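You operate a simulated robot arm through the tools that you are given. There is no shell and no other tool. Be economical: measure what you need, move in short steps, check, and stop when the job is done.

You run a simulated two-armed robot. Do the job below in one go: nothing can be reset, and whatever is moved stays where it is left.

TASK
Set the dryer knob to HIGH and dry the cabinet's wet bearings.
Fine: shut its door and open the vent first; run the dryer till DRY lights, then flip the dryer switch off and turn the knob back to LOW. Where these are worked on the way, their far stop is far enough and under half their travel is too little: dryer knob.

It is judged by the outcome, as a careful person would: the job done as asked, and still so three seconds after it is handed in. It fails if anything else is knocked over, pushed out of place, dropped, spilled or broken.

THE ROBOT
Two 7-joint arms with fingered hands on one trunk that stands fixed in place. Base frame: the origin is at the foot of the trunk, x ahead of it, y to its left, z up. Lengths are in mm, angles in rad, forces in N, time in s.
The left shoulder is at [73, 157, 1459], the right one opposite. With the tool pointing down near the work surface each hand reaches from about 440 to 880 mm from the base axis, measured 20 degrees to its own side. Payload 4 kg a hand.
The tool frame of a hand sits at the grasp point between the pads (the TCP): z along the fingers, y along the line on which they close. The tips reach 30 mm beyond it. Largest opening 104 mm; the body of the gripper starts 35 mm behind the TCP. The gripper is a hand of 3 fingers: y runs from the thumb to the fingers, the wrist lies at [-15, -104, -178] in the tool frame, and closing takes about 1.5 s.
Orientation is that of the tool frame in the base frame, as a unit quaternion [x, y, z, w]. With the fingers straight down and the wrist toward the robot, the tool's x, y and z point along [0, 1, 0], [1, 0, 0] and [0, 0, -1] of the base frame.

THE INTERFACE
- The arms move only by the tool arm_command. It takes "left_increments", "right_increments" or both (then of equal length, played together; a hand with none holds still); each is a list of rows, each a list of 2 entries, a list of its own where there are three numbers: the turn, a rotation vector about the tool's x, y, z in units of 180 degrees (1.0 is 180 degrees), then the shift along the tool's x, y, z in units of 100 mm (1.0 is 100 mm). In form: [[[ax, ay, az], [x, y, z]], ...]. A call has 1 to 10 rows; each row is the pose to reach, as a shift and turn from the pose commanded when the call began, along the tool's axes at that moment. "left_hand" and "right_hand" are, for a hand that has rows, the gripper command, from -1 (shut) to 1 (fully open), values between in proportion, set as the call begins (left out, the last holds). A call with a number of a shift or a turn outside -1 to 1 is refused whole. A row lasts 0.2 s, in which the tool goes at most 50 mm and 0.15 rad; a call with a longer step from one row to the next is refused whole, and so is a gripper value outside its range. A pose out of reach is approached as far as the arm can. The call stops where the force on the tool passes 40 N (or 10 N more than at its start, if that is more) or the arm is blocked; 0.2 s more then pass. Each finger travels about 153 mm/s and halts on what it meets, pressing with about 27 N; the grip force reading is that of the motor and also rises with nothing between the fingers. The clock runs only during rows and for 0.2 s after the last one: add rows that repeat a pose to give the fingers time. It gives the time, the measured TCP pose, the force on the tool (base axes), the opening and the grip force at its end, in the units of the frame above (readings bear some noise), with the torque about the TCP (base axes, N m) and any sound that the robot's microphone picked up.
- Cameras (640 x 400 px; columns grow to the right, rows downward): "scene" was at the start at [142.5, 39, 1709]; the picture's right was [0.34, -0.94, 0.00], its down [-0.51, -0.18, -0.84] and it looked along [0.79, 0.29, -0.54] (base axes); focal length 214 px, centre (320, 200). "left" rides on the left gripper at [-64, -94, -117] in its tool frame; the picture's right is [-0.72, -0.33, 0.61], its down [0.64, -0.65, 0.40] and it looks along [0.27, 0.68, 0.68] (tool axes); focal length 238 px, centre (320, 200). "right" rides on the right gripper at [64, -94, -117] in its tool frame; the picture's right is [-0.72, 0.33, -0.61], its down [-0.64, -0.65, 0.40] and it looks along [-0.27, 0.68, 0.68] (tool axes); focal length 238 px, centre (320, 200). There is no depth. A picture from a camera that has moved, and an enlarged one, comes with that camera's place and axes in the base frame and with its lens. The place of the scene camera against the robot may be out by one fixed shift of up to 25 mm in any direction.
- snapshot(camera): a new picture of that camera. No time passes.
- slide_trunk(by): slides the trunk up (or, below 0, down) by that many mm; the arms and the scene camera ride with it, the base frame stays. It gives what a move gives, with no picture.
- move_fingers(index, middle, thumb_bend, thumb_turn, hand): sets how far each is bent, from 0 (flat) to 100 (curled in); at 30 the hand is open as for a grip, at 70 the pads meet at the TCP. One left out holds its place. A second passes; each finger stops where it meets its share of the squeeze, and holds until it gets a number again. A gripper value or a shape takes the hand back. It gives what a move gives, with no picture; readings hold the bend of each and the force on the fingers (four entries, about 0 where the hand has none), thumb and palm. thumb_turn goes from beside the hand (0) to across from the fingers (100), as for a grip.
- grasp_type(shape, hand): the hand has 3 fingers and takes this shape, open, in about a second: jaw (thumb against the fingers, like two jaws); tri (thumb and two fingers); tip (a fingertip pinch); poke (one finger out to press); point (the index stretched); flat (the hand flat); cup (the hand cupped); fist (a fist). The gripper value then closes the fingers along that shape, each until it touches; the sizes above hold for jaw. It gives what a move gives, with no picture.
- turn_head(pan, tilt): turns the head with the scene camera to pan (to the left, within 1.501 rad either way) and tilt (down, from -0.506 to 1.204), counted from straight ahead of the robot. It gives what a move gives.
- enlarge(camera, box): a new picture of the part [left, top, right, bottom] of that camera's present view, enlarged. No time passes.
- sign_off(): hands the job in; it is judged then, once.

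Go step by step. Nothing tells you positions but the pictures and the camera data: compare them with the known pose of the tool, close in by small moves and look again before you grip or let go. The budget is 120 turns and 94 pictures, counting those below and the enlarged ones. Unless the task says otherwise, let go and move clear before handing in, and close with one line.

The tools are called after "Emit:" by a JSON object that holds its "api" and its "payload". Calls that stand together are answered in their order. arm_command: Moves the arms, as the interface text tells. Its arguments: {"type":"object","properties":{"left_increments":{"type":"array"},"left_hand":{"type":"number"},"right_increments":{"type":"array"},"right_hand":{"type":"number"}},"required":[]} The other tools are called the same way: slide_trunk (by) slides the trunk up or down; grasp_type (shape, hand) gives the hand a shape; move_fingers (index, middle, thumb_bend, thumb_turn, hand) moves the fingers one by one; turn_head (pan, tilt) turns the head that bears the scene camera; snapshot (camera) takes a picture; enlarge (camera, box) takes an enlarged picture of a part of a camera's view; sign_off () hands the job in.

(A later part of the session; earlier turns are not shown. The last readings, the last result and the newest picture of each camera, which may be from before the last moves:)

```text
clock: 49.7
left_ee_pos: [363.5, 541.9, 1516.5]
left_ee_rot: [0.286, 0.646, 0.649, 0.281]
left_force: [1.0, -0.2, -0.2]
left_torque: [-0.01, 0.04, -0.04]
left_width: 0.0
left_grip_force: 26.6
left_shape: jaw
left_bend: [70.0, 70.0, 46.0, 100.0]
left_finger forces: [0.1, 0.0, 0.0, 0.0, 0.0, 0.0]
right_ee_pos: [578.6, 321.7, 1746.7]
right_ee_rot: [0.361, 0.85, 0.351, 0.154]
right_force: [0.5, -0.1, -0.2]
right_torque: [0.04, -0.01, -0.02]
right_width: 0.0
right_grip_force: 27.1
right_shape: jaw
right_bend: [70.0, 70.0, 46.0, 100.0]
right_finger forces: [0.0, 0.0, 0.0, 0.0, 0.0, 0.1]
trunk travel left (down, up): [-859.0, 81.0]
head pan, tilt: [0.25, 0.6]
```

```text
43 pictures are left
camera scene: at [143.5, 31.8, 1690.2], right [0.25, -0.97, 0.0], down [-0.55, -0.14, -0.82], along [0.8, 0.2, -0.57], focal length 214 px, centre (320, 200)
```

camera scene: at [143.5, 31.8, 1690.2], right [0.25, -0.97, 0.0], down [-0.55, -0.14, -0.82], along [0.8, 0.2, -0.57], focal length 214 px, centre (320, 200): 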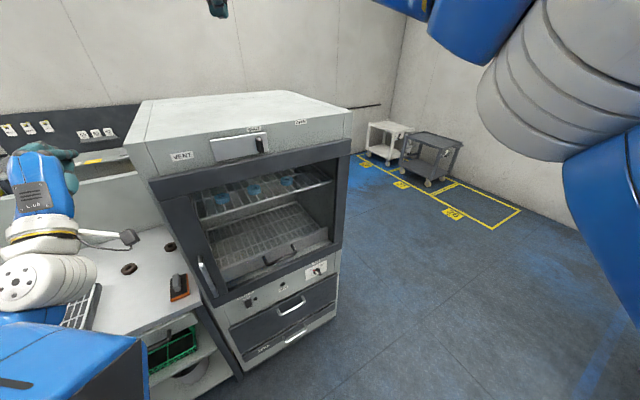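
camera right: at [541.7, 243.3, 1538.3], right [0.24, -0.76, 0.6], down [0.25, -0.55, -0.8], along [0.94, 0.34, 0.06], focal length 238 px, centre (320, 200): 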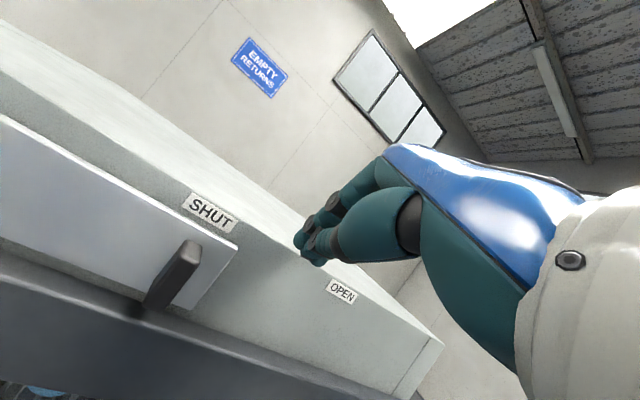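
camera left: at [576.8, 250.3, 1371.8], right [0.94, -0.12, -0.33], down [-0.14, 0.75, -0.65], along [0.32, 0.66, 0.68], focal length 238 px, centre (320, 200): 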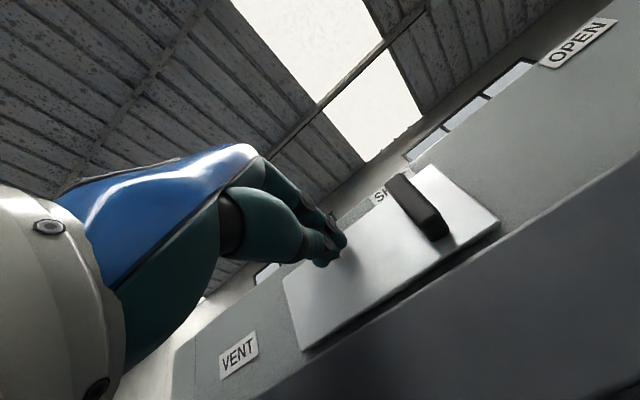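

Now I'll lower the right hand straight down to vent height.

Emit:
{"api": "arm_command", "payload": {"right_increments": [[[0, 0, 0], [0, -0.33, 0.33]], [[0, 0, 0], [0, -0.66, 0.66]], [[0, 0, 0], [0, -0.98, 0.98]]]}}

Emit:
{"api": "arm_command", "payload": {"right_increments": [[[0, 0, 0], [0, -0.33, 0.33]], [[0, 0, 0], [0, -0.66, 0.66]], [[0, 0, 0], [0, -0.98, 0.98]]]}}

Emit:
{"api": "snapshot", "payload": {"camera": "scene"}}

Emit:
{"api": "snapshot", "payload": {"camera": "right"}}

```text
clock: 50.5
left_ee_pos: [365.7, 542.4, 1518.9]
left_ee_rot: [0.287, 0.646, 0.649, 0.28]
left_force: [1.0, -0.2, 0.5]
left_torque: [0.01, -0.01, 0.01]
left_width: 0.0
left_grip_force: 26.7
left_shape: jaw
left_bend: [70.0, 70.0, 46.0, 100.0]
left_finger forces: [0.0, 0.0, 0.0, 0.0, 0.1, 0.1]
right_ee_pos: [581.4, 320.4, 1606.6]
right_ee_rot: [0.362, 0.85, 0.351, 0.154]
right_force: [0.2, 0.3, -0.3]
right_torque: [0.0, 0.03, 0.04]
right_width: 0.0
right_grip_force: 27.0
right_shape: jaw
right_bend: [70.0, 70.0, 46.0, 100.0]
right_finger forces: [0.1, 0.0, 0.0, 0.0, 0.1, 0.0]
trunk travel left (down, up): [-859.0, 81.0]
head pan, tilt: [0.25, 0.6]
```

```text
clock: 51.3
left_ee_pos: [364.7, 541.7, 1518.1]
left_ee_rot: [0.287, 0.646, 0.649, 0.28]
left_force: [-0.7, -0.3, -0.5]
left_torque: [-0.03, 0.01, -0.03]
left_width: 0.1
left_grip_force: 27.2
left_shape: jaw
left_bend: [70.0, 70.0, 46.0, 100.0]
left_finger forces: [0.0, 0.0, 0.0, 0.1, 0.1, 0.0]
right_ee_pos: [580.4, 319.6, 1467.3]
right_ee_rot: [0.361, 0.85, 0.351, 0.153]
right_force: [-0.1, 0.2, -0.9]
right_torque: [0.02, -0.02, -0.01]
right_width: 0.1
right_grip_force: 26.7
right_shape: jaw
right_bend: [70.0, 70.0, 46.0, 100.0]
right_finger forces: [0.0, 0.1, 0.0, 0.1, 0.1, 0.1]
trunk travel left (down, up): [-859.0, 81.0]
head pan, tilt: [0.25, 0.6]
```

```text
42 pictures are left
camera scene: at [146.2, 31.1, 1690.1], right [0.25, -0.97, 0.0], down [-0.55, -0.14, -0.82], along [0.8, 0.2, -0.57], focal length 214 px, centre (320, 200)
```

scene: 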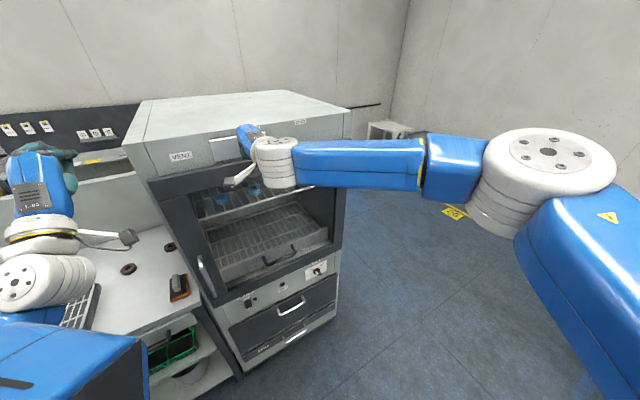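

```text
41 pictures are left
camera right: at [429.2, 264.4, 1482.3], right [0.35, -0.66, 0.67], down [0.32, -0.59, -0.74], along [0.88, 0.47, 0.01], focal length 238 px, centre (320, 200)
```

right: 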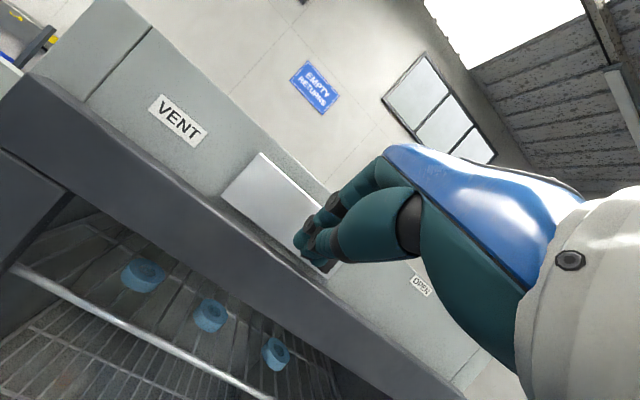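

The arm is comfortable now. I'll advance toward the plate, left of the handle.

Emit:
{"api": "arm_command", "payload": {"right_increments": [[[0, 0, 0], [0.08, 0.12, 0.12]], [[0, 0, 0], [0.08, 0.24, 0.24]], [[0, 0, 0], [0.08, 0.34, 0.34]], [[0, 0, 0], [0.08, 0.42, 0.42]], [[0, 0, 0], [0.08, 0.48, 0.48]]]}}

Emit:
{"api": "snapshot", "payload": {"camera": "right"}}

Emit:
{"api": "enlarge", "payload": {"camera": "scene", "box": [180, 80, 340, 190]}}

```text
clock: 52.5
left_ee_pos: [363.7, 542.4, 1517.5]
left_ee_rot: [0.286, 0.646, 0.649, 0.281]
left_force: [0.4, 0.5, 0.8]
left_torque: [0.01, 0.01, 0.0]
left_width: 0.0
left_grip_force: 27.0
left_shape: jaw
left_bend: [70.0, 70.0, 46.0, 100.0]
left_finger forces: [0.0, 0.1, 0.1, 0.0, 0.1, 0.0]
right_ee_pos: [623.4, 374.4, 1468.4]
right_ee_rot: [0.361, 0.85, 0.351, 0.154]
right_force: [0.3, 0.4, 0.1]
right_torque: [0.0, 0.0, -0.02]
right_width: 0.1
right_grip_force: 26.7
right_shape: jaw
right_bend: [70.0, 70.0, 46.0, 100.0]
right_finger forces: [0.1, 0.0, 0.1, 0.0, 0.0, 0.1]
trunk travel left (down, up): [-859.0, 81.0]
head pan, tilt: [0.25, 0.6]
```

```text
40 pictures are left
camera right: at [471.9, 318.0, 1485.0], right [0.35, -0.66, 0.67], down [0.32, -0.59, -0.74], along [0.88, 0.47, 0.01], focal length 238 px, centre (320, 200)
```

right: 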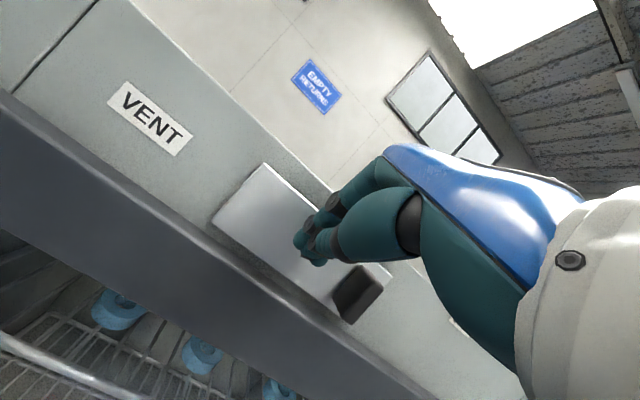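

```text
3.64 times, centred on (260, 135) of scene
camera zoom: at [143.5, 32.6, 1690.2], right [0.25, -0.97, 0.0], down [-0.55, -0.14, -0.82], along [0.8, 0.2, -0.57], focal length 780 px, centre (538, 436)
```

zoom: 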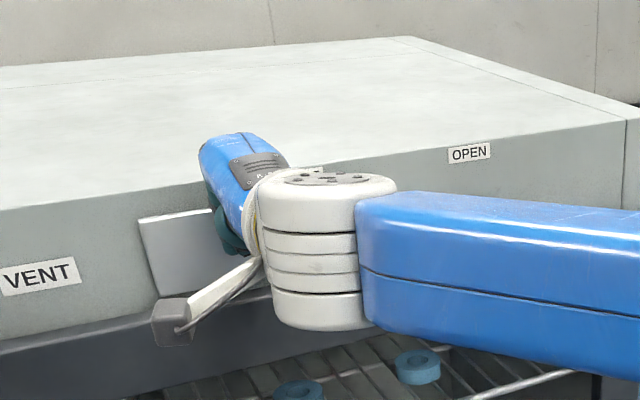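

The handle is clearly visible about 60 mm right of the fingertips. I'll advance a little more until touching the plate.

Emit:
{"api": "arm_command", "payload": {"right_increments": [[[0, 0, 0], [0, 0.05, 0.05]], [[0, 0, 0], [0, 0.1, 0.1]], [[0, 0, 0], [0, 0.14, 0.14]], [[0, 0, 0], [0, 0.18, 0.18]]]}}

Emit:
{"api": "snapshot", "payload": {"camera": "right"}}

```text
clock: 53.5
left_ee_pos: [355.3, 530.0, 1523.5]
left_ee_rot: [0.287, 0.643, 0.652, 0.283]
left_force: [-0.5, 0.2, 0.4]
left_torque: [-0.01, 0.02, 0.01]
left_width: 0.3
left_grip_force: 27.1
left_shape: jaw
left_bend: [70.0, 70.0, 46.0, 100.0]
left_finger forces: [0.0, 0.1, 0.0, 0.1, 0.1, 0.0]
right_ee_pos: [634.0, 380.8, 1475.1]
right_ee_rot: [0.36, 0.849, 0.354, 0.154]
right_force: [-21.1, -21.7, -7.4]
right_torque: [-0.22, 0.32, -0.19]
right_width: 0.0
right_grip_force: 27.0
right_shape: jaw
right_bend: [70.0, 70.0, 45.0, 100.0]
right_finger forces: [0.0, 20.7, 0.0, 0.0, 0.1, 0.1]
trunk travel left (down, up): [-859.0, 81.0]
head pan, tilt: [0.25, 0.6]
```

```text
38 pictures are left
camera right: at [481.5, 325.0, 1489.2], right [0.34, -0.66, 0.67], down [0.33, -0.58, -0.74], along [0.88, 0.47, 0.01], focal length 238 px, centre (320, 200)
```

right: 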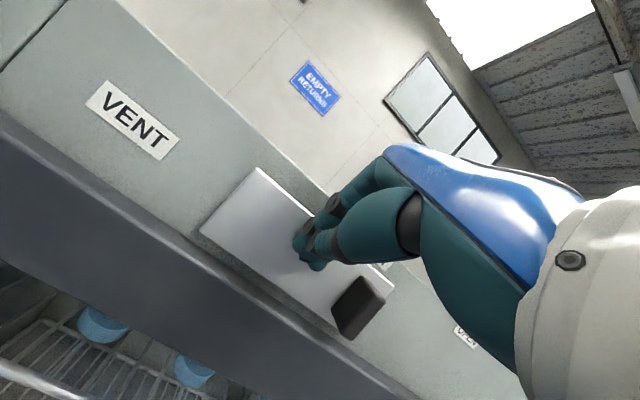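

There's contact with the plate (30 N). I'll ease off a few mm, drop slightly, and slide right to engage the handle.

Emit:
{"api": "arm_command", "payload": {"right_increments": [[[0, 0, 0], [0, -0.2, -0.08]], [[0, 0, 0], [-0.12, -0.2, -0.08]], [[0, 0, 0], [-0.24, -0.2, -0.08]], [[0, 0, 0], [-0.36, -0.2, -0.08]], [[0, 0, 0], [-0.48, -0.2, -0.08]], [[0, 0, 0], [-0.6, -0.2, -0.08]]]}}

Emit:
{"api": "snapshot", "payload": {"camera": "right"}}

```text
clock: 54.9
left_ee_pos: [363.3, 544.1, 1518.7]
left_ee_rot: [0.286, 0.646, 0.649, 0.281]
left_force: [0.2, 0.6, 1.1]
left_torque: [-0.01, -0.02, -0.02]
left_width: 0.0
left_grip_force: 26.7
left_shape: jaw
left_bend: [70.0, 70.0, 46.0, 100.0]
left_finger forces: [0.1, 0.0, 0.0, 0.1, 0.0, 0.0]
right_ee_pos: [668.6, 334.7, 1463.1]
right_ee_rot: [0.36, 0.851, 0.351, 0.153]
right_force: [-1.6, 0.7, 0.4]
right_torque: [0.0, -0.01, 0.02]
right_width: 0.1
right_grip_force: 26.9
right_shape: jaw
right_bend: [70.0, 70.0, 46.0, 100.0]
right_finger forces: [0.1, 2.1, 0.0, 0.1, 0.0, 0.1]
trunk travel left (down, up): [-859.0, 81.0]
head pan, tilt: [0.25, 0.6]
```

```text
37 pictures are left
camera right: at [516.3, 278.5, 1477.1], right [0.35, -0.66, 0.67], down [0.32, -0.59, -0.74], along [0.88, 0.47, 0.01], focal length 238 px, centre (320, 200)
```

right: 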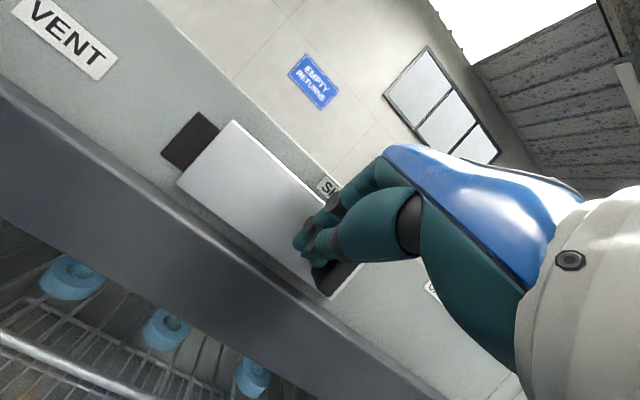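

The slide is moving: the dark vent opening is showing at its left. I'll keep pushing right.

Emit:
{"api": "arm_command", "payload": {"right_increments": [[[0, 0, 0], [-0.15, 0, 0]], [[0, 0, 0], [-0.3, 0, 0]], [[0, 0, 0], [-0.45, 0, 0]], [[0, 0, 0], [-0.6, 0, 0]], [[0, 0, 0], [-0.75, 0, 0]], [[0, 0, 0], [-0.9, 0, 0]]]}}

Emit:
{"api": "snapshot", "payload": {"camera": "right"}}

Emit:
{"api": "enlarge", "payload": {"camera": "scene", "box": [180, 80, 360, 190]}}

```text
clock: 56.3
left_ee_pos: [362.8, 541.3, 1517.1]
left_ee_rot: [0.286, 0.646, 0.649, 0.281]
left_force: [-0.1, 0.2, 0.6]
left_torque: [0.0, -0.01, -0.05]
left_width: 0.0
left_grip_force: 27.4
left_shape: jaw
left_bend: [70.0, 70.0, 46.0, 100.0]
left_finger forces: [0.1, 0.0, 0.0, 0.1, 0.1, 0.0]
right_ee_pos: [733.7, 268.3, 1463.5]
right_ee_rot: [0.361, 0.85, 0.352, 0.154]
right_force: [-1.6, 1.5, -0.8]
right_torque: [0.0, 0.06, 0.04]
right_width: 0.0
right_grip_force: 26.9
right_shape: jaw
right_bend: [70.0, 70.0, 46.0, 100.0]
right_finger forces: [0.1, 1.8, 0.1, 0.0, 0.0, 0.0]
trunk travel left (down, up): [-859.0, 81.0]
head pan, tilt: [0.25, 0.6]
```

```text
36 pictures are left
camera right: at [581.4, 212.3, 1478.2], right [0.35, -0.66, 0.67], down [0.32, -0.59, -0.74], along [0.88, 0.47, 0.01], focal length 238 px, centre (320, 200)
```

right: 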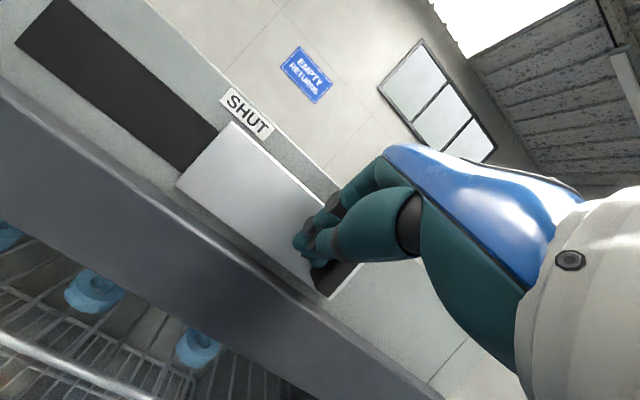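

```text
3.56 times, centred on (270, 135) of scene
camera zoom: at [144.3, 32.1, 1690.2], right [0.25, -0.97, 0.0], down [-0.55, -0.14, -0.82], along [0.8, 0.2, -0.57], focal length 763 px, centre (498, 431)
```

zoom: 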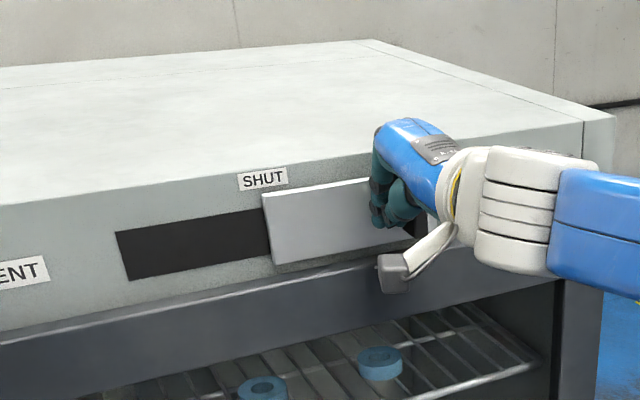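

It's most of the way. I'll push on to the stop.

Emit:
{"api": "arm_command", "payload": {"right_increments": [[[0, 0, 0], [-0.1, 0, 0]], [[0, 0, 0], [-0.2, 0, 0]], [[0, 0, 0], [-0.3, 0, 0]], [[0, 0, 0], [-0.4, 0, 0]], [[0, 0, 0], [-0.5, 0, 0]]]}}

Emit:
{"api": "enlarge", "payload": {"camera": "scene", "box": [180, 80, 360, 190]}}

```text
clock: 57.5
left_ee_pos: [354.6, 551.3, 1515.4]
left_ee_rot: [0.284, 0.648, 0.647, 0.284]
left_force: [-0.7, 0.6, -0.6]
left_torque: [0.01, 0.0, -0.03]
left_width: 0.0
left_grip_force: 27.0
left_shape: jaw
left_bend: [70.0, 70.0, 46.0, 100.0]
left_finger forces: [0.0, 0.1, 0.0, 0.1, 0.1, 0.0]
right_ee_pos: [757.9, 245.9, 1464.7]
right_ee_rot: [0.355, 0.853, 0.35, 0.154]
right_force: [-18.9, 11.0, -6.4]
right_torque: [0.01, 0.15, 0.27]
right_width: 0.1
right_grip_force: 27.1
right_shape: jaw
right_bend: [70.0, 70.0, 46.0, 100.0]
right_finger forces: [0.0, 18.9, 0.0, 0.0, 0.0, 0.1]
trunk travel left (down, up): [-859.0, 81.0]
head pan, tilt: [0.25, 0.6]
```

```text
3.56 times, centred on (270, 135) of scene
camera zoom: at [133.9, 46.2, 1690.6], right [0.25, -0.97, 0.01], down [-0.54, -0.15, -0.83], along [0.8, 0.2, -0.56], focal length 763 px, centre (498, 431)
```

zoom: 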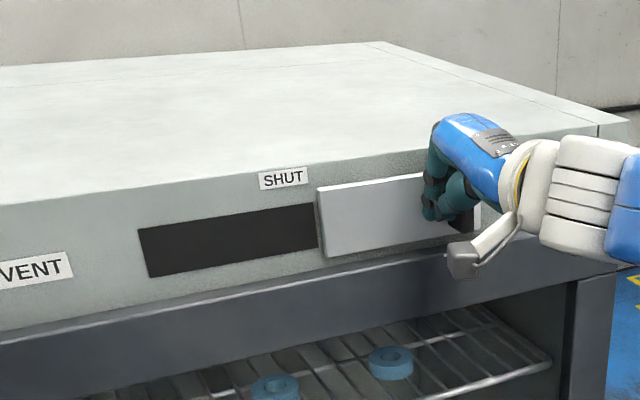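

The vent is fully open at its stop. I'll release, back away, and raise the left hand a bit for clearance before lowering the trunk to panel height.

Emit:
{"api": "arm_command", "payload": {"right_increments": [[[0, 0, 0], [0.2, 0, 0]], [[0, 0, 0], [0.45, -0.1, -0.1]], [[0, 0, 0], [0.45, -0.4, -0.4]], [[0, 0, 0], [0.45, -0.7, -0.7]], [[0, 0, 0], [0.45, -1, -1]]], "left_increments": [[[0, 0, 0], [0, 0.2, 0]], [[0, 0, 0], [0, 0.4, 0]], [[0, 0, 0], [0, 0.6, 0]], [[0, 0, 0], [0, 0.8, 0]], [[0, 0, 0], [0, 1, 0]]]}}

Emit:
{"api": "slide_trunk", "payload": {"by": -300}}

Emit:
{"api": "snapshot", "payload": {"camera": "scene"}}

```text
clock: 58.7
left_ee_pos: [365.0, 537.9, 1618.1]
left_ee_rot: [0.288, 0.645, 0.649, 0.281]
left_force: [0.7, -0.3, -0.3]
left_torque: [0.01, 0.0, 0.04]
left_width: 0.0
left_grip_force: 27.2
left_shape: jaw
left_bend: [70.0, 70.0, 46.0, 100.0]
left_finger forces: [0.0, 0.1, 0.0, 0.0, 0.0, 0.0]
right_ee_pos: [635.2, 162.0, 1461.1]
right_ee_rot: [0.361, 0.85, 0.351, 0.154]
right_force: [-0.2, -0.7, 0.0]
right_torque: [-0.01, 0.0, 0.04]
right_width: 0.1
right_grip_force: 26.7
right_shape: jaw
right_bend: [70.0, 70.0, 46.0, 100.0]
right_finger forces: [0.1, 0.1, 0.0, 0.0, 0.0, 0.0]
trunk travel left (down, up): [-859.0, 81.0]
head pan, tilt: [0.25, 0.6]
```

```text
clock: 61.7
left_ee_pos: [363.3, 540.4, 1318.2]
left_ee_rot: [0.287, 0.646, 0.649, 0.282]
left_force: [0.1, 0.0, 0.1]
left_torque: [0.0, -0.02, 0.01]
left_width: 0.0
left_grip_force: 26.9
left_shape: jaw
left_bend: [70.0, 70.0, 46.0, 100.0]
left_finger forces: [0.0, 0.0, 0.1, 0.1, 0.0, 0.1]
right_ee_pos: [633.8, 166.0, 1161.8]
right_ee_rot: [0.36, 0.85, 0.352, 0.154]
right_force: [0.4, 0.1, -0.4]
right_torque: [-0.02, -0.03, -0.02]
right_width: 0.2
right_grip_force: 26.8
right_shape: jaw
right_bend: [70.0, 70.0, 46.0, 100.0]
right_finger forces: [0.1, 0.0, 0.1, 0.0, 0.1, 0.1]
trunk travel left (down, up): [-559.0, 381.0]
head pan, tilt: [0.25, 0.6]
```

```text
33 pictures are left
camera scene: at [143.6, 30.0, 1390.2], right [0.25, -0.97, 0.0], down [-0.55, -0.14, -0.82], along [0.8, 0.2, -0.57], focal length 214 px, centre (320, 200)
```

scene: 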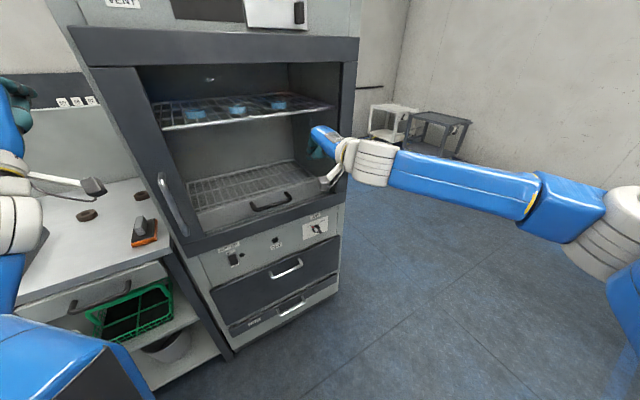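

Bench tops out at about z 900, left of the cabinet. I'll raise and pull the left hand back a bit more, then lower the trunk to the panel and look.

Emit:
{"api": "arm_command", "payload": {"left_increments": [[[0, 0, 0], [0, 0.25, -0.1]], [[0, 0, 0], [0, 0.5, -0.2]], [[0, 0, 0], [0, 0.75, -0.25]], [[0, 0, 0], [0, 1, -0.3]]]}}

Emit:
{"api": "slide_trunk", "payload": {"by": -240}}

Emit:
{"api": "snapshot", "payload": {"camera": "scene"}}

Emit:
{"api": "snapshot", "payload": {"camera": "right"}}

```text
clock: 62.7
left_ee_pos: [342.9, 519.2, 1417.1]
left_ee_rot: [0.287, 0.646, 0.649, 0.281]
left_force: [0.5, 0.6, 0.3]
left_torque: [-0.01, 0.0, 0.01]
left_width: 0.0
left_grip_force: 26.7
left_shape: jaw
left_bend: [70.0, 70.0, 46.0, 100.0]
left_finger forces: [0.0, 0.0, 0.0, 0.1, 0.0, 0.0]
right_ee_pos: [634.0, 165.1, 1160.5]
right_ee_rot: [0.361, 0.85, 0.351, 0.154]
right_force: [0.6, 0.2, 0.1]
right_torque: [-0.01, -0.03, 0.02]
right_width: 0.0
right_grip_force: 27.2
right_shape: jaw
right_bend: [70.0, 70.0, 46.0, 100.0]
right_finger forces: [0.1, 0.0, 0.0, 0.0, 0.0, 0.0]
trunk travel left (down, up): [-559.0, 381.0]
head pan, tilt: [0.25, 0.6]
```

```text
clock: 65.2
left_ee_pos: [340.6, 518.4, 1176.0]
left_ee_rot: [0.287, 0.646, 0.649, 0.282]
left_force: [-0.6, -0.2, -0.2]
left_torque: [0.0, 0.0, -0.02]
left_width: 0.0
left_grip_force: 26.4
left_shape: jaw
left_bend: [70.0, 70.0, 46.0, 100.0]
left_finger forces: [0.1, 0.0, 0.0, 0.0, 0.0, 0.0]
right_ee_pos: [632.7, 165.8, 921.3]
right_ee_rot: [0.361, 0.85, 0.351, 0.154]
right_force: [0.9, 0.3, 0.0]
right_torque: [-0.04, -0.01, 0.02]
right_width: 0.0
right_grip_force: 27.2
right_shape: jaw
right_bend: [70.0, 70.0, 46.0, 100.0]
right_finger forces: [0.0, 0.0, 0.0, 0.1, 0.0, 0.0]
trunk travel left (down, up): [-319.0, 621.0]
head pan, tilt: [0.25, 0.6]
```

```text
32 pictures are left
camera scene: at [143.2, 29.6, 1150.2], right [0.25, -0.97, 0.0], down [-0.55, -0.14, -0.82], along [0.8, 0.2, -0.57], focal length 214 px, centre (320, 200)
```

scene: 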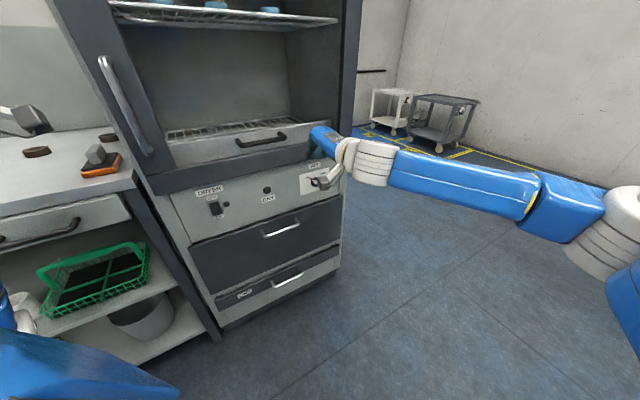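

```text
31 pictures are left
camera right: at [480.9, 109.5, 935.9], right [0.35, -0.66, 0.67], down [0.32, -0.59, -0.74], along [0.88, 0.47, 0.01], focal length 238 px, centre (320, 200)
```

right: 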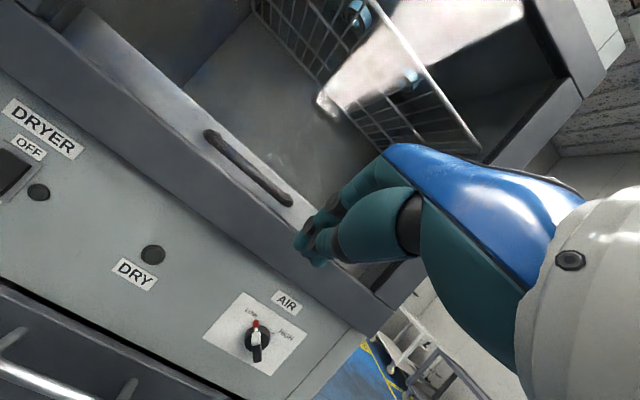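

I have a clear view of the panel now. I'll enlarge the knob and the switch.

Emit:
{"api": "enlarge", "payload": {"camera": "right", "box": [190, 275, 330, 385]}}

Emit:
{"api": "enlarge", "payload": {"camera": "scene", "box": [180, 150, 350, 260]}}

```text
3.64 times, centred on (260, 330) of right
camera zoom: at [480.9, 109.5, 935.9], right [0.35, -0.66, 0.67], down [0.32, -0.59, -0.74], along [0.88, 0.47, 0.01], focal length 867 px, centre (538, -273)
```

zoom: 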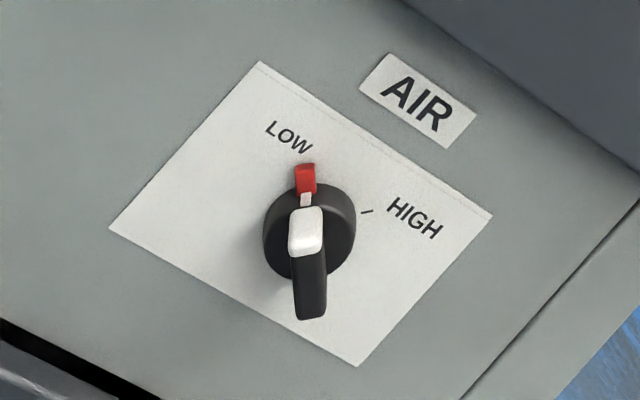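

```text
3.64 times, centred on (265, 205) of scene
camera zoom: at [143.2, 29.6, 1150.2], right [0.25, -0.97, 0.0], down [-0.55, -0.14, -0.82], along [0.8, 0.2, -0.57], focal length 780 px, centre (520, 182)
```

zoom: 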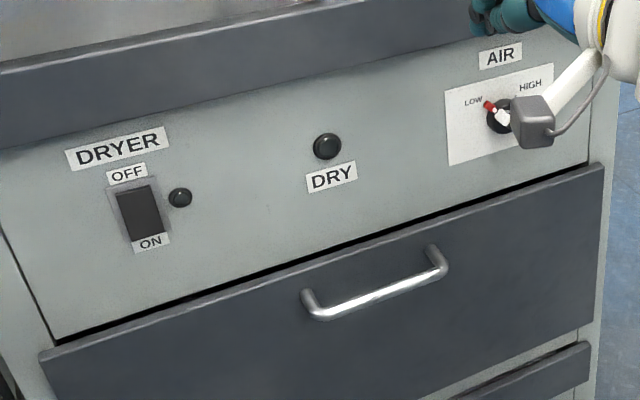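

Triangulating with the hand camera alone puts the knob at about [821, 214, 727] and the switch at [575, 474, 725]; ON is the lower half of the rocker. The door's bottom edge is at about z 835. I'll make a poke finger on the right hand and lower the trunk.

Emit:
{"api": "grasp_type", "payload": {"shape": "poke", "hand": "right"}}

Emit:
{"api": "slide_trunk", "payload": {"by": -140}}

Emit:
{"api": "snapshot", "payload": {"camera": "right"}}

Emit:
{"api": "snapshot", "payload": {"camera": "scene"}}

```text
clock: 66.1
left_ee_pos: [341.5, 517.8, 1176.9]
left_ee_rot: [0.287, 0.646, 0.649, 0.282]
left_force: [-0.1, 0.7, -0.8]
left_torque: [0.0, -0.01, 0.04]
left_width: 0.0
left_grip_force: 27.1
left_shape: jaw
left_bend: [70.0, 70.0, 46.0, 100.0]
left_finger forces: [0.1, 0.1, 0.1, 0.1, 0.1, 0.0]
right_ee_pos: [633.7, 164.9, 920.2]
right_ee_rot: [0.36, 0.851, 0.351, 0.154]
right_force: [0.4, -0.5, -0.8]
right_torque: [-0.03, -0.01, 0.0]
right_width: 0.2
right_grip_force: 0.1
right_shape: poke
right_bend: [70.0, 70.0, 100.0, 100.0]
right_finger forces: [0.0, 0.1, 0.1, 0.0, 0.1, 0.0]
trunk travel left (down, up): [-319.0, 621.0]
head pan, tilt: [0.25, 0.6]
```

```text
clock: 67.8
left_ee_pos: [341.7, 517.8, 1037.7]
left_ee_rot: [0.286, 0.646, 0.65, 0.281]
left_force: [1.1, 0.9, 0.1]
left_torque: [-0.03, 0.01, 0.01]
left_width: 0.0
left_grip_force: 26.9
left_shape: jaw
left_bend: [70.0, 70.0, 46.0, 100.0]
left_finger forces: [0.1, 0.0, 0.1, 0.1, 0.1, 0.1]
right_ee_pos: [632.2, 165.4, 782.5]
right_ee_rot: [0.361, 0.85, 0.351, 0.155]
right_force: [-0.1, 0.1, 0.4]
right_torque: [-0.01, 0.05, -0.02]
right_width: 0.0
right_grip_force: 0.1
right_shape: poke
right_bend: [70.0, 70.0, 100.0, 100.0]
right_finger forces: [0.1, 0.0, 0.0, 0.0, 0.0, 0.0]
trunk travel left (down, up): [-179.0, 761.0]
head pan, tilt: [0.25, 0.6]
```

```text
28 pictures are left
camera right: at [480.7, 109.3, 796.0], right [0.35, -0.66, 0.67], down [0.32, -0.59, -0.74], along [0.88, 0.47, 0.01], focal length 238 px, centre (320, 200)
```

right: 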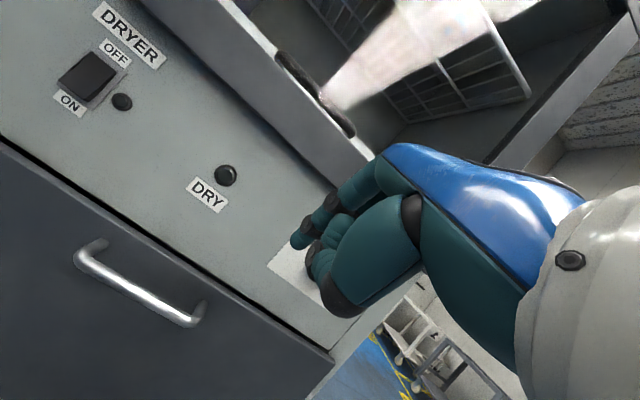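

```text
27 pictures are left
camera scene: at [142.9, 29.3, 1010.3], right [0.25, -0.97, 0.0], down [-0.55, -0.14, -0.82], along [0.8, 0.2, -0.57], focal length 214 px, centre (320, 200)
```

scene: 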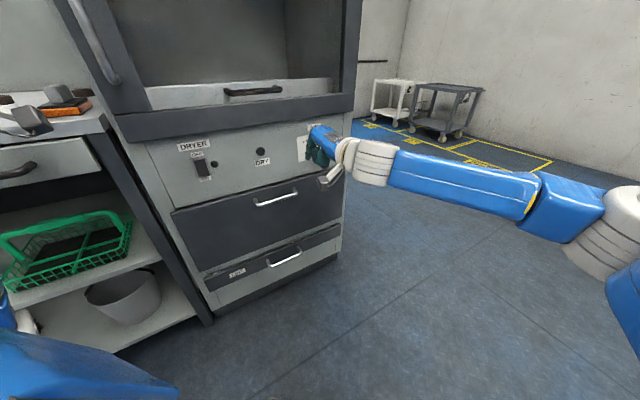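

I'll look closely at the finger shape before using it.

Emit:
{"api": "enlarge", "payload": {"camera": "right", "box": [230, 130, 430, 330]}}

```text
2.00 times, centred on (330, 230) of right
camera zoom: at [480.7, 109.3, 796.0], right [0.35, -0.66, 0.67], down [0.32, -0.59, -0.74], along [0.88, 0.47, 0.01], focal length 477 px, centre (300, 140)
```

zoom: 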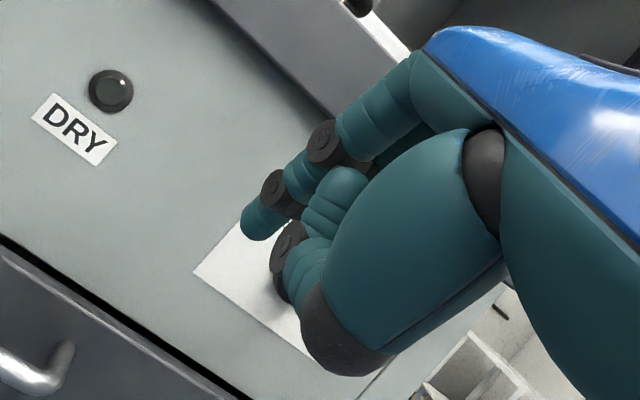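

Only the index is extended, with its tip about 30 mm beyond the TCP. I'll move to a standoff left of and slightly above the knob.

Emit:
{"api": "arm_command", "payload": {"right_increments": [[[0, 0, 0], [-0.15, 0.1, 0.16]], [[0, 0, 0], [-0.3, 0.2, 0.32]], [[0, 0, 0], [-0.45, 0.3, 0.48]], [[0, 0, 0], [-0.57, 0.4, 0.64]], [[0, 0, 0], [-0.67, 0.48, 0.79]]]}}

Emit:
{"api": "enlarge", "payload": {"camera": "right", "box": [200, 130, 440, 330]}}

Emit:
{"api": "turn_head", "payload": {"pan": 0.1, "tilt": 0.4}}

Emit:
{"api": "snapshot", "payload": {"camera": "scene"}}

```text
clock: 69.0
left_ee_pos: [341.4, 519.5, 1035.0]
left_ee_rot: [0.287, 0.646, 0.649, 0.281]
left_force: [0.4, -0.7, 0.3]
left_torque: [0.01, 0.0, -0.01]
left_width: 0.2
left_grip_force: 27.0
left_shape: jaw
left_bend: [70.0, 70.0, 46.0, 100.0]
left_finger forces: [0.0, 0.0, 0.0, 0.0, 0.1, 0.0]
right_ee_pos: [744.7, 178.8, 760.4]
right_ee_rot: [0.36, 0.85, 0.352, 0.154]
right_force: [0.8, -0.4, 0.0]
right_torque: [0.01, 0.0, -0.01]
right_width: 0.0
right_grip_force: 0.1
right_shape: poke
right_bend: [70.0, 70.0, 100.0, 100.0]
right_finger forces: [0.0, 0.0, 0.1, 0.0, 0.1, 0.0]
trunk travel left (down, up): [-179.0, 761.0]
head pan, tilt: [0.25, 0.6]
```

```text
2.00 times, centred on (320, 230) of right
camera zoom: at [593.4, 123.9, 775.7], right [0.35, -0.66, 0.67], down [0.32, -0.59, -0.74], along [0.88, 0.47, 0.01], focal length 477 px, centre (320, 140)
```

zoom: 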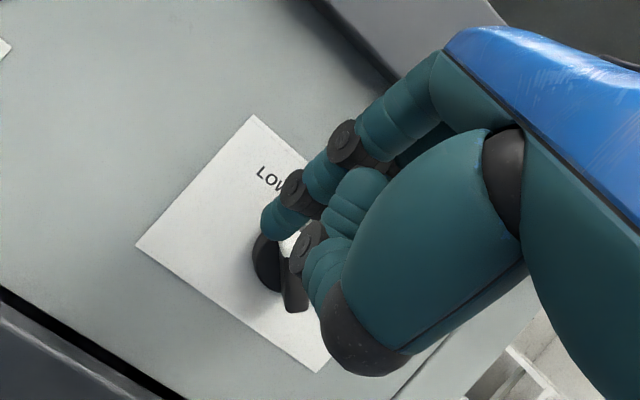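

```text
clock: 69.7
left_ee_pos: [342.5, 518.2, 1036.8]
left_ee_rot: [0.287, 0.646, 0.649, 0.282]
left_force: [0.3, 0.1, -0.2]
left_torque: [-0.02, 0.0, 0.01]
left_width: 0.0
left_grip_force: 26.7
left_shape: jaw
left_bend: [70.0, 70.0, 46.0, 100.0]
left_finger forces: [0.0, 0.0, 0.0, 0.0, 0.0, 0.0]
right_ee_pos: [744.8, 179.3, 761.3]
right_ee_rot: [0.361, 0.85, 0.351, 0.155]
right_force: [0.3, -0.1, 0.9]
right_torque: [-0.01, -0.02, 0.02]
right_width: 0.0
right_grip_force: 0.1
right_shape: poke
right_bend: [70.0, 70.0, 100.0, 100.0]
right_finger forces: [0.0, 0.1, 0.0, 0.0, 0.0, 0.0]
trunk travel left (down, up): [-179.0, 761.0]
head pan, tilt: [0.099, 0.4]
```

```text
24 pictures are left
camera scene: at [149.8, 17.0, 1028.3], right [0.1, -0.99, 0.0], down [-0.39, -0.04, -0.92], along [0.92, 0.09, -0.39], focal length 214 px, centre (320, 200)
```

scene: 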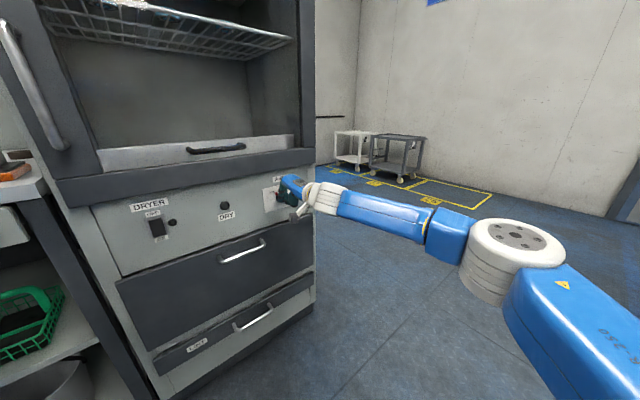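

The tip is about 30 mm left of the knob centre. I'll go 8 mm further left and in toward the panel.

Emit:
{"api": "arm_command", "payload": {"right_increments": [[[0, 0, 0], [0.08, 0.06, 0.08]], [[0, 0, 0], [0.08, 0.12, 0.16]], [[0, 0, 0], [0.08, 0.18, 0.24]], [[0, 0, 0], [0.08, 0.25, 0.32]], [[0, 0, 0], [0.08, 0.31, 0.39]]]}}

Emit:
{"api": "enlarge", "payload": {"camera": "right", "box": [200, 130, 440, 330]}}

Emit:
{"api": "enlarge", "payload": {"camera": "scene", "box": [240, 160, 340, 230]}}

```text
clock: 70.9
left_ee_pos: [340.7, 520.3, 1036.3]
left_ee_rot: [0.287, 0.646, 0.649, 0.282]
left_force: [-0.7, -0.6, 0.6]
left_torque: [-0.03, 0.0, 0.0]
left_width: 0.0
left_grip_force: 26.7
left_shape: jaw
left_bend: [70.0, 70.0, 46.0, 100.0]
left_finger forces: [0.0, 0.0, 0.0, 0.1, 0.1, 0.0]
right_ee_pos: [776.2, 220.9, 754.5]
right_ee_rot: [0.361, 0.85, 0.351, 0.155]
right_force: [0.5, -0.5, -0.4]
right_torque: [0.0, 0.01, -0.02]
right_width: 0.0
right_grip_force: 0.0
right_shape: poke
right_bend: [70.0, 70.0, 100.0, 100.0]
right_finger forces: [0.0, 0.1, 0.0, 0.0, 0.1, 0.1]
trunk travel left (down, up): [-179.0, 761.0]
head pan, tilt: [0.099, 0.4]
```

```text
2.00 times, centred on (320, 230) of right
camera zoom: at [623.2, 163.7, 769.9], right [0.35, -0.66, 0.67], down [0.32, -0.59, -0.74], along [0.88, 0.47, 0.01], focal length 477 px, centre (320, 140)
```

zoom: 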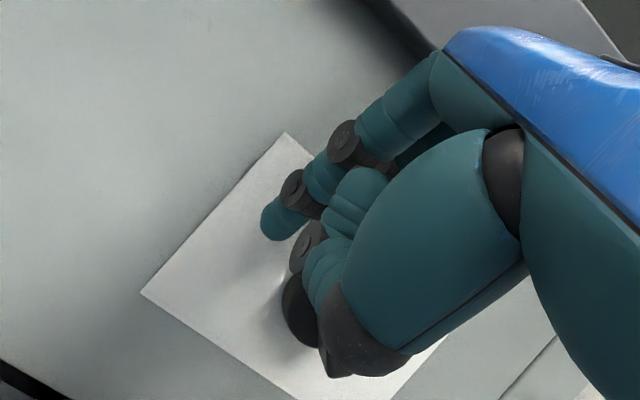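

```text
5.71 times, centred on (290, 195) of scene
camera zoom: at [149.7, 17.8, 1028.4], right [0.1, -1.0, 0.0], down [-0.39, -0.04, -0.92], along [0.92, 0.09, -0.39], focal length 1226 px, centre (491, 229)
```

zoom: 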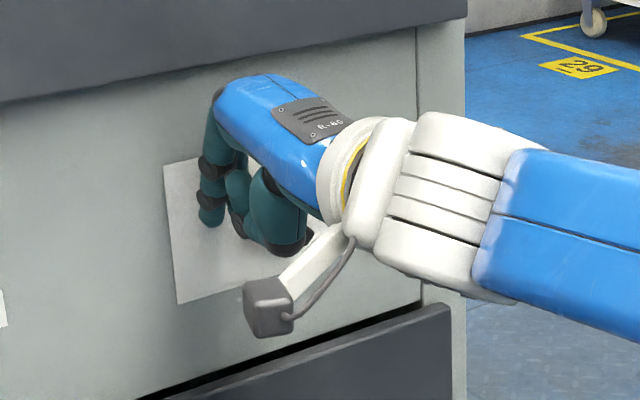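

The knob centre is more like [821, 214, 721], with a grip bar about 20 mm long. I'll set the tip slightly lower and further out, then push right slowly.

Emit:
{"api": "arm_command", "payload": {"right_increments": [[[0, 0, 0], [0, -0.095, 0.01]], [[0, 0, 0], [-0.08, -0.095, 0.01]], [[0, 0, 0], [-0.16, -0.095, 0.01]], [[0, 0, 0], [-0.22, -0.095, 0.01]], [[0, 0, 0], [-0.28, -0.095, 0.01]], [[0, 0, 0], [-0.33, -0.095, 0.01]]]}}

Emit:
{"api": "enlarge", "payload": {"camera": "right", "box": [200, 130, 440, 330]}}

```text
clock: 72.3
left_ee_pos: [341.5, 517.3, 1038.7]
left_ee_rot: [0.286, 0.646, 0.649, 0.282]
left_force: [0.8, 0.8, 0.1]
left_torque: [-0.02, -0.01, -0.02]
left_width: 0.1
left_grip_force: 26.5
left_shape: jaw
left_bend: [70.0, 70.0, 46.0, 100.0]
left_finger forces: [0.0, 0.1, 0.0, 0.0, 0.0, 0.0]
right_ee_pos: [794.6, 189.2, 748.1]
right_ee_rot: [0.362, 0.849, 0.351, 0.155]
right_force: [-11.0, -7.7, 2.3]
right_torque: [-0.14, 0.15, -0.1]
right_width: 0.2
right_grip_force: 0.0
right_shape: poke
right_bend: [70.0, 70.0, 100.0, 100.0]
right_finger forces: [0.0, 13.9, 0.0, 0.0, 0.0, 0.1]
trunk travel left (down, up): [-179.0, 761.0]
head pan, tilt: [0.099, 0.4]
```

```text
2.00 times, centred on (320, 230) of right
camera zoom: at [642.8, 132.3, 762.6], right [0.34, -0.66, 0.67], down [0.32, -0.59, -0.74], along [0.88, 0.47, 0.01], focal length 477 px, centre (320, 140)
```

zoom: 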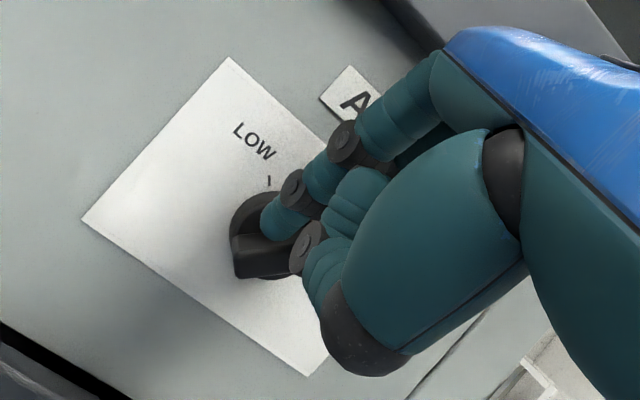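

The bar has swung toward HIGH. The remaining force is mostly normal to the dial, so I'll ease out slightly and push further right to the stop.

Emit:
{"api": "arm_command", "payload": {"right_increments": [[[0, 0, 0], [0, -0.03, -0.03]], [[0, 0, 0], [-0.05, -0.03, -0.03]], [[0, 0, 0], [-0.1, -0.03, -0.03]], [[0, 0, 0], [-0.14, -0.03, -0.03]]]}}

Emit:
{"api": "enlarge", "payload": {"camera": "right", "box": [200, 130, 440, 330]}}

```text
clock: 73.3
left_ee_pos: [341.9, 519.3, 1037.6]
left_ee_rot: [0.286, 0.646, 0.65, 0.28]
left_force: [0.0, 0.0, -0.6]
left_torque: [-0.01, -0.03, 0.02]
left_width: 0.1
left_grip_force: 26.7
left_shape: jaw
left_bend: [70.0, 70.0, 46.0, 100.0]
left_finger forces: [0.0, 0.0, 0.0, 0.0, 0.0, 0.0]
right_ee_pos: [800.4, 178.2, 747.4]
right_ee_rot: [0.361, 0.85, 0.351, 0.154]
right_force: [-0.2, 0.5, -0.4]
right_torque: [-0.01, 0.03, 0.0]
right_width: 0.0
right_grip_force: 0.1
right_shape: poke
right_bend: [70.0, 70.0, 100.0, 100.0]
right_finger forces: [0.1, 0.0, 0.0, 0.1, 0.0, 0.0]
trunk travel left (down, up): [-179.0, 761.0]
head pan, tilt: [0.099, 0.4]
```

```text
2.00 times, centred on (320, 230) of right
camera zoom: at [648.7, 122.5, 761.9], right [0.35, -0.66, 0.67], down [0.32, -0.59, -0.74], along [0.88, 0.47, 0.01], focal length 477 px, centre (320, 140)
```

zoom: 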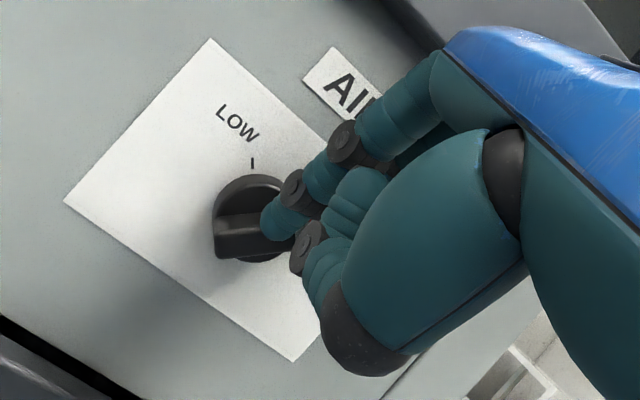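

The bar appears turned. I'll back off to verify against the HIGH mark.

Emit:
{"api": "arm_command", "payload": {"right_increments": [[[0, 0, 0], [0, -0.2, -0.2]], [[0, 0, 0], [0, -0.45, -0.45]], [[0, 0, 0], [0.3, -0.7, -0.7]], [[0, 0, 0], [0.6, -0.9, -0.9]]]}}

Emit:
{"api": "enlarge", "payload": {"camera": "right", "box": [200, 200, 400, 400]}}

```text
clock: 74.3
left_ee_pos: [342.4, 518.4, 1036.8]
left_ee_rot: [0.286, 0.646, 0.649, 0.281]
left_force: [-0.2, 0.0, -0.1]
left_torque: [-0.01, -0.01, 0.01]
left_width: 0.0
left_grip_force: 26.7
left_shape: jaw
left_bend: [70.0, 70.0, 46.0, 100.0]
left_finger forces: [0.1, 0.1, 0.0, 0.1, 0.1, 0.0]
right_ee_pos: [669.2, 132.3, 748.9]
right_ee_rot: [0.361, 0.85, 0.352, 0.154]
right_force: [0.8, -0.6, 0.3]
right_torque: [-0.01, -0.02, 0.01]
right_width: 0.0
right_grip_force: 0.1
right_shape: poke
right_bend: [70.0, 70.0, 100.0, 100.0]
right_finger forces: [0.0, 0.0, 0.0, 0.0, 0.0, 0.0]
trunk travel left (down, up): [-179.0, 761.0]
head pan, tilt: [0.099, 0.4]
```

```text
2.00 times, centred on (300, 300) of right
camera zoom: at [516.0, 76.4, 763.4], right [0.34, -0.66, 0.67], down [0.32, -0.59, -0.74], along [0.88, 0.47, 0.01], focal length 477 px, centre (360, 0)
```

zoom: 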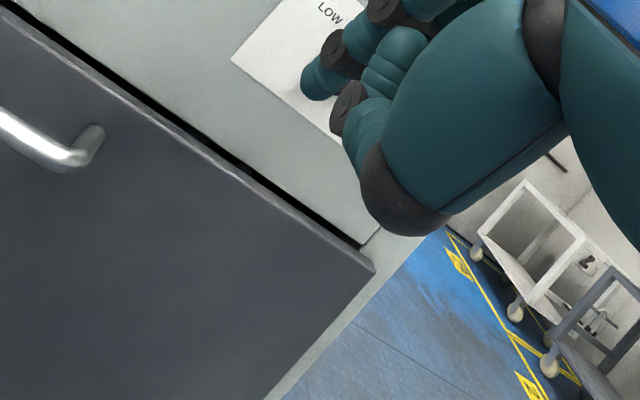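

The hand still blocks the view. I'll move left toward the switch at a standoff and check the knob from there.

Emit:
{"api": "arm_command", "payload": {"right_increments": [[[0, 0, 0], [0.35, 0.05, 0.05]], [[0, 0, 0], [0.7, 0.1, 0.1]], [[0, 0, 0], [1, 0.15, 0.15]]]}}

Emit:
{"api": "arm_command", "payload": {"right_increments": [[[0, 0, 0], [0.35, 0.05, 0.05]], [[0, 0, 0], [0.7, 0.1, 0.1]], [[0, 0, 0], [1, 0.15, 0.15]]]}}

Emit:
{"api": "enlarge", "payload": {"camera": "scene", "box": [110, 150, 330, 270]}}

Emit:
{"api": "snapshot", "payload": {"camera": "right"}}

```text
clock: 75.1
left_ee_pos: [341.6, 519.5, 1036.6]
left_ee_rot: [0.287, 0.646, 0.649, 0.281]
left_force: [0.0, 0.6, -0.4]
left_torque: [-0.02, -0.03, 0.03]
left_width: 0.0
left_grip_force: 27.3
left_shape: jaw
left_bend: [70.0, 70.0, 46.0, 100.0]
left_finger forces: [0.0, 0.0, 0.1, 0.1, 0.1, 0.1]
right_ee_pos: [610.4, 221.6, 746.7]
right_ee_rot: [0.361, 0.85, 0.352, 0.155]
right_force: [0.1, -0.3, 0.2]
right_torque: [-0.01, -0.01, 0.03]
right_width: 0.4
right_grip_force: 0.1
right_shape: poke
right_bend: [70.0, 70.0, 100.0, 100.0]
right_finger forces: [0.0, 0.0, 0.0, 0.0, 0.0, 0.0]
trunk travel left (down, up): [-179.0, 761.0]
head pan, tilt: [0.099, 0.4]
```

```text
clock: 75.9
left_ee_pos: [339.2, 522.9, 1035.6]
left_ee_rot: [0.285, 0.647, 0.649, 0.282]
left_force: [0.0, 0.7, 0.0]
left_torque: [0.0, 0.0, -0.06]
left_width: 0.0
left_grip_force: 27.0
left_shape: jaw
left_bend: [70.0, 70.0, 46.0, 100.0]
left_finger forces: [0.0, 0.0, 0.0, 0.0, 0.0, 0.1]
right_ee_pos: [579.9, 281.9, 762.9]
right_ee_rot: [0.36, 0.851, 0.349, 0.156]
right_force: [-0.6, 0.2, -1.3]
right_torque: [0.01, -0.05, -0.05]
right_width: 0.0
right_grip_force: 0.2
right_shape: poke
right_bend: [70.0, 70.0, 100.0, 100.0]
right_finger forces: [0.0, 0.0, 0.0, 0.1, 0.0, 0.0]
right hand out of reach, approached as far as the arm can: row 1, 2, 3
trunk travel left (down, up): [-179.0, 761.0]
head pan, tilt: [0.099, 0.4]
```

```text
2.91 times, centred on (220, 210) of scene
camera zoom: at [146.4, 20.3, 1029.1], right [0.1, -1.0, 0.01], down [-0.39, -0.04, -0.92], along [0.92, 0.09, -0.39], focal length 624 px, centre (611, 171)
```

zoom: 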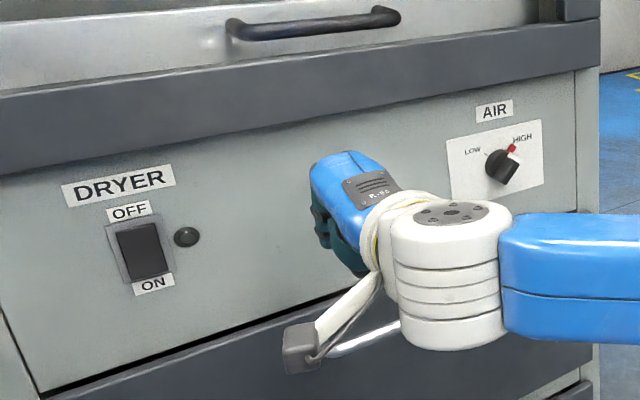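

```text
17 pictures are left
camera right: at [427.4, 227.3, 777.1], right [0.34, -0.65, 0.67], down [0.32, -0.59, -0.74], along [0.88, 0.47, 0.01], focal length 238 px, centre (320, 200)
```

right: 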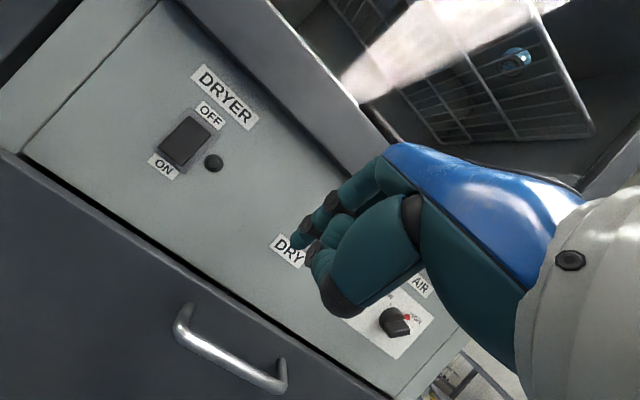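

The knob is at HIGH. The switch rocker is ON at the bottom. I'll move forward and left to a standoff in front of it.

Emit:
{"api": "arm_command", "payload": {"right_increments": [[[0, 0, 0], [0, 0.2, 0.2]], [[0, 0, 0], [0.1, 0.39, 0.39]], [[0, 0, 0], [0.4, 0.39, 0.39]], [[0, 0, 0], [0.7, 0.39, 0.39]]]}}

Emit:
{"api": "arm_command", "payload": {"right_increments": [[[0, 0, 0], [0.3, -0.05, 0.05]], [[0, 0, 0], [0.64, -0.1, 0.1]], [[0, 0, 0], [0.64, -0.1, 0.1]]]}}

Emit:
{"api": "snapshot", "payload": {"camera": "right"}}

```text
clock: 76.9
left_ee_pos: [341.0, 518.7, 1036.7]
left_ee_rot: [0.286, 0.646, 0.649, 0.282]
left_force: [0.5, -0.6, -0.7]
left_torque: [-0.02, -0.01, -0.01]
left_width: 0.0
left_grip_force: 27.5
left_shape: jaw
left_bend: [70.0, 70.0, 46.0, 100.0]
left_finger forces: [0.1, 0.1, 0.0, 0.0, 0.0, 0.0]
right_ee_pos: [572.5, 369.8, 760.1]
right_ee_rot: [0.362, 0.85, 0.351, 0.155]
right_force: [-1.3, -0.2, -0.6]
right_torque: [0.01, -0.02, 0.0]
right_width: 0.0
right_grip_force: 0.1
right_shape: poke
right_bend: [70.0, 70.0, 100.0, 100.0]
right_finger forces: [0.0, 0.1, 0.0, 0.0, 0.0, 0.1]
trunk travel left (down, up): [-179.0, 761.0]
head pan, tilt: [0.099, 0.4]
```

```text
clock: 77.7
left_ee_pos: [341.5, 516.3, 1038.2]
left_ee_rot: [0.288, 0.645, 0.649, 0.281]
left_force: [-0.5, 0.2, 0.2]
left_torque: [-0.02, -0.02, -0.01]
left_width: 0.1
left_grip_force: 26.7
left_shape: jaw
left_bend: [70.0, 70.0, 46.0, 100.0]
left_finger forces: [0.0, 0.0, 0.0, 0.1, 0.0, 0.1]
right_ee_pos: [527.8, 419.0, 746.6]
right_ee_rot: [0.361, 0.85, 0.351, 0.154]
right_force: [1.2, 0.3, 0.6]
right_torque: [0.01, -0.01, -0.01]
right_width: 0.2
right_grip_force: 0.0
right_shape: poke
right_bend: [70.0, 70.0, 100.0, 100.0]
right_finger forces: [0.0, 0.0, 0.0, 0.0, 0.1, 0.0]
trunk travel left (down, up): [-179.0, 761.0]
head pan, tilt: [0.099, 0.4]
```

```text
16 pictures are left
camera right: at [376.2, 362.5, 761.1], right [0.35, -0.66, 0.67], down [0.32, -0.59, -0.74], along [0.88, 0.47, 0.01], focal length 238 px, centre (320, 200)
```

right: 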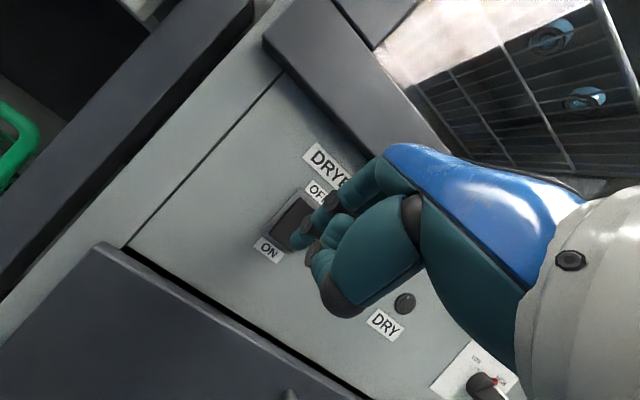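

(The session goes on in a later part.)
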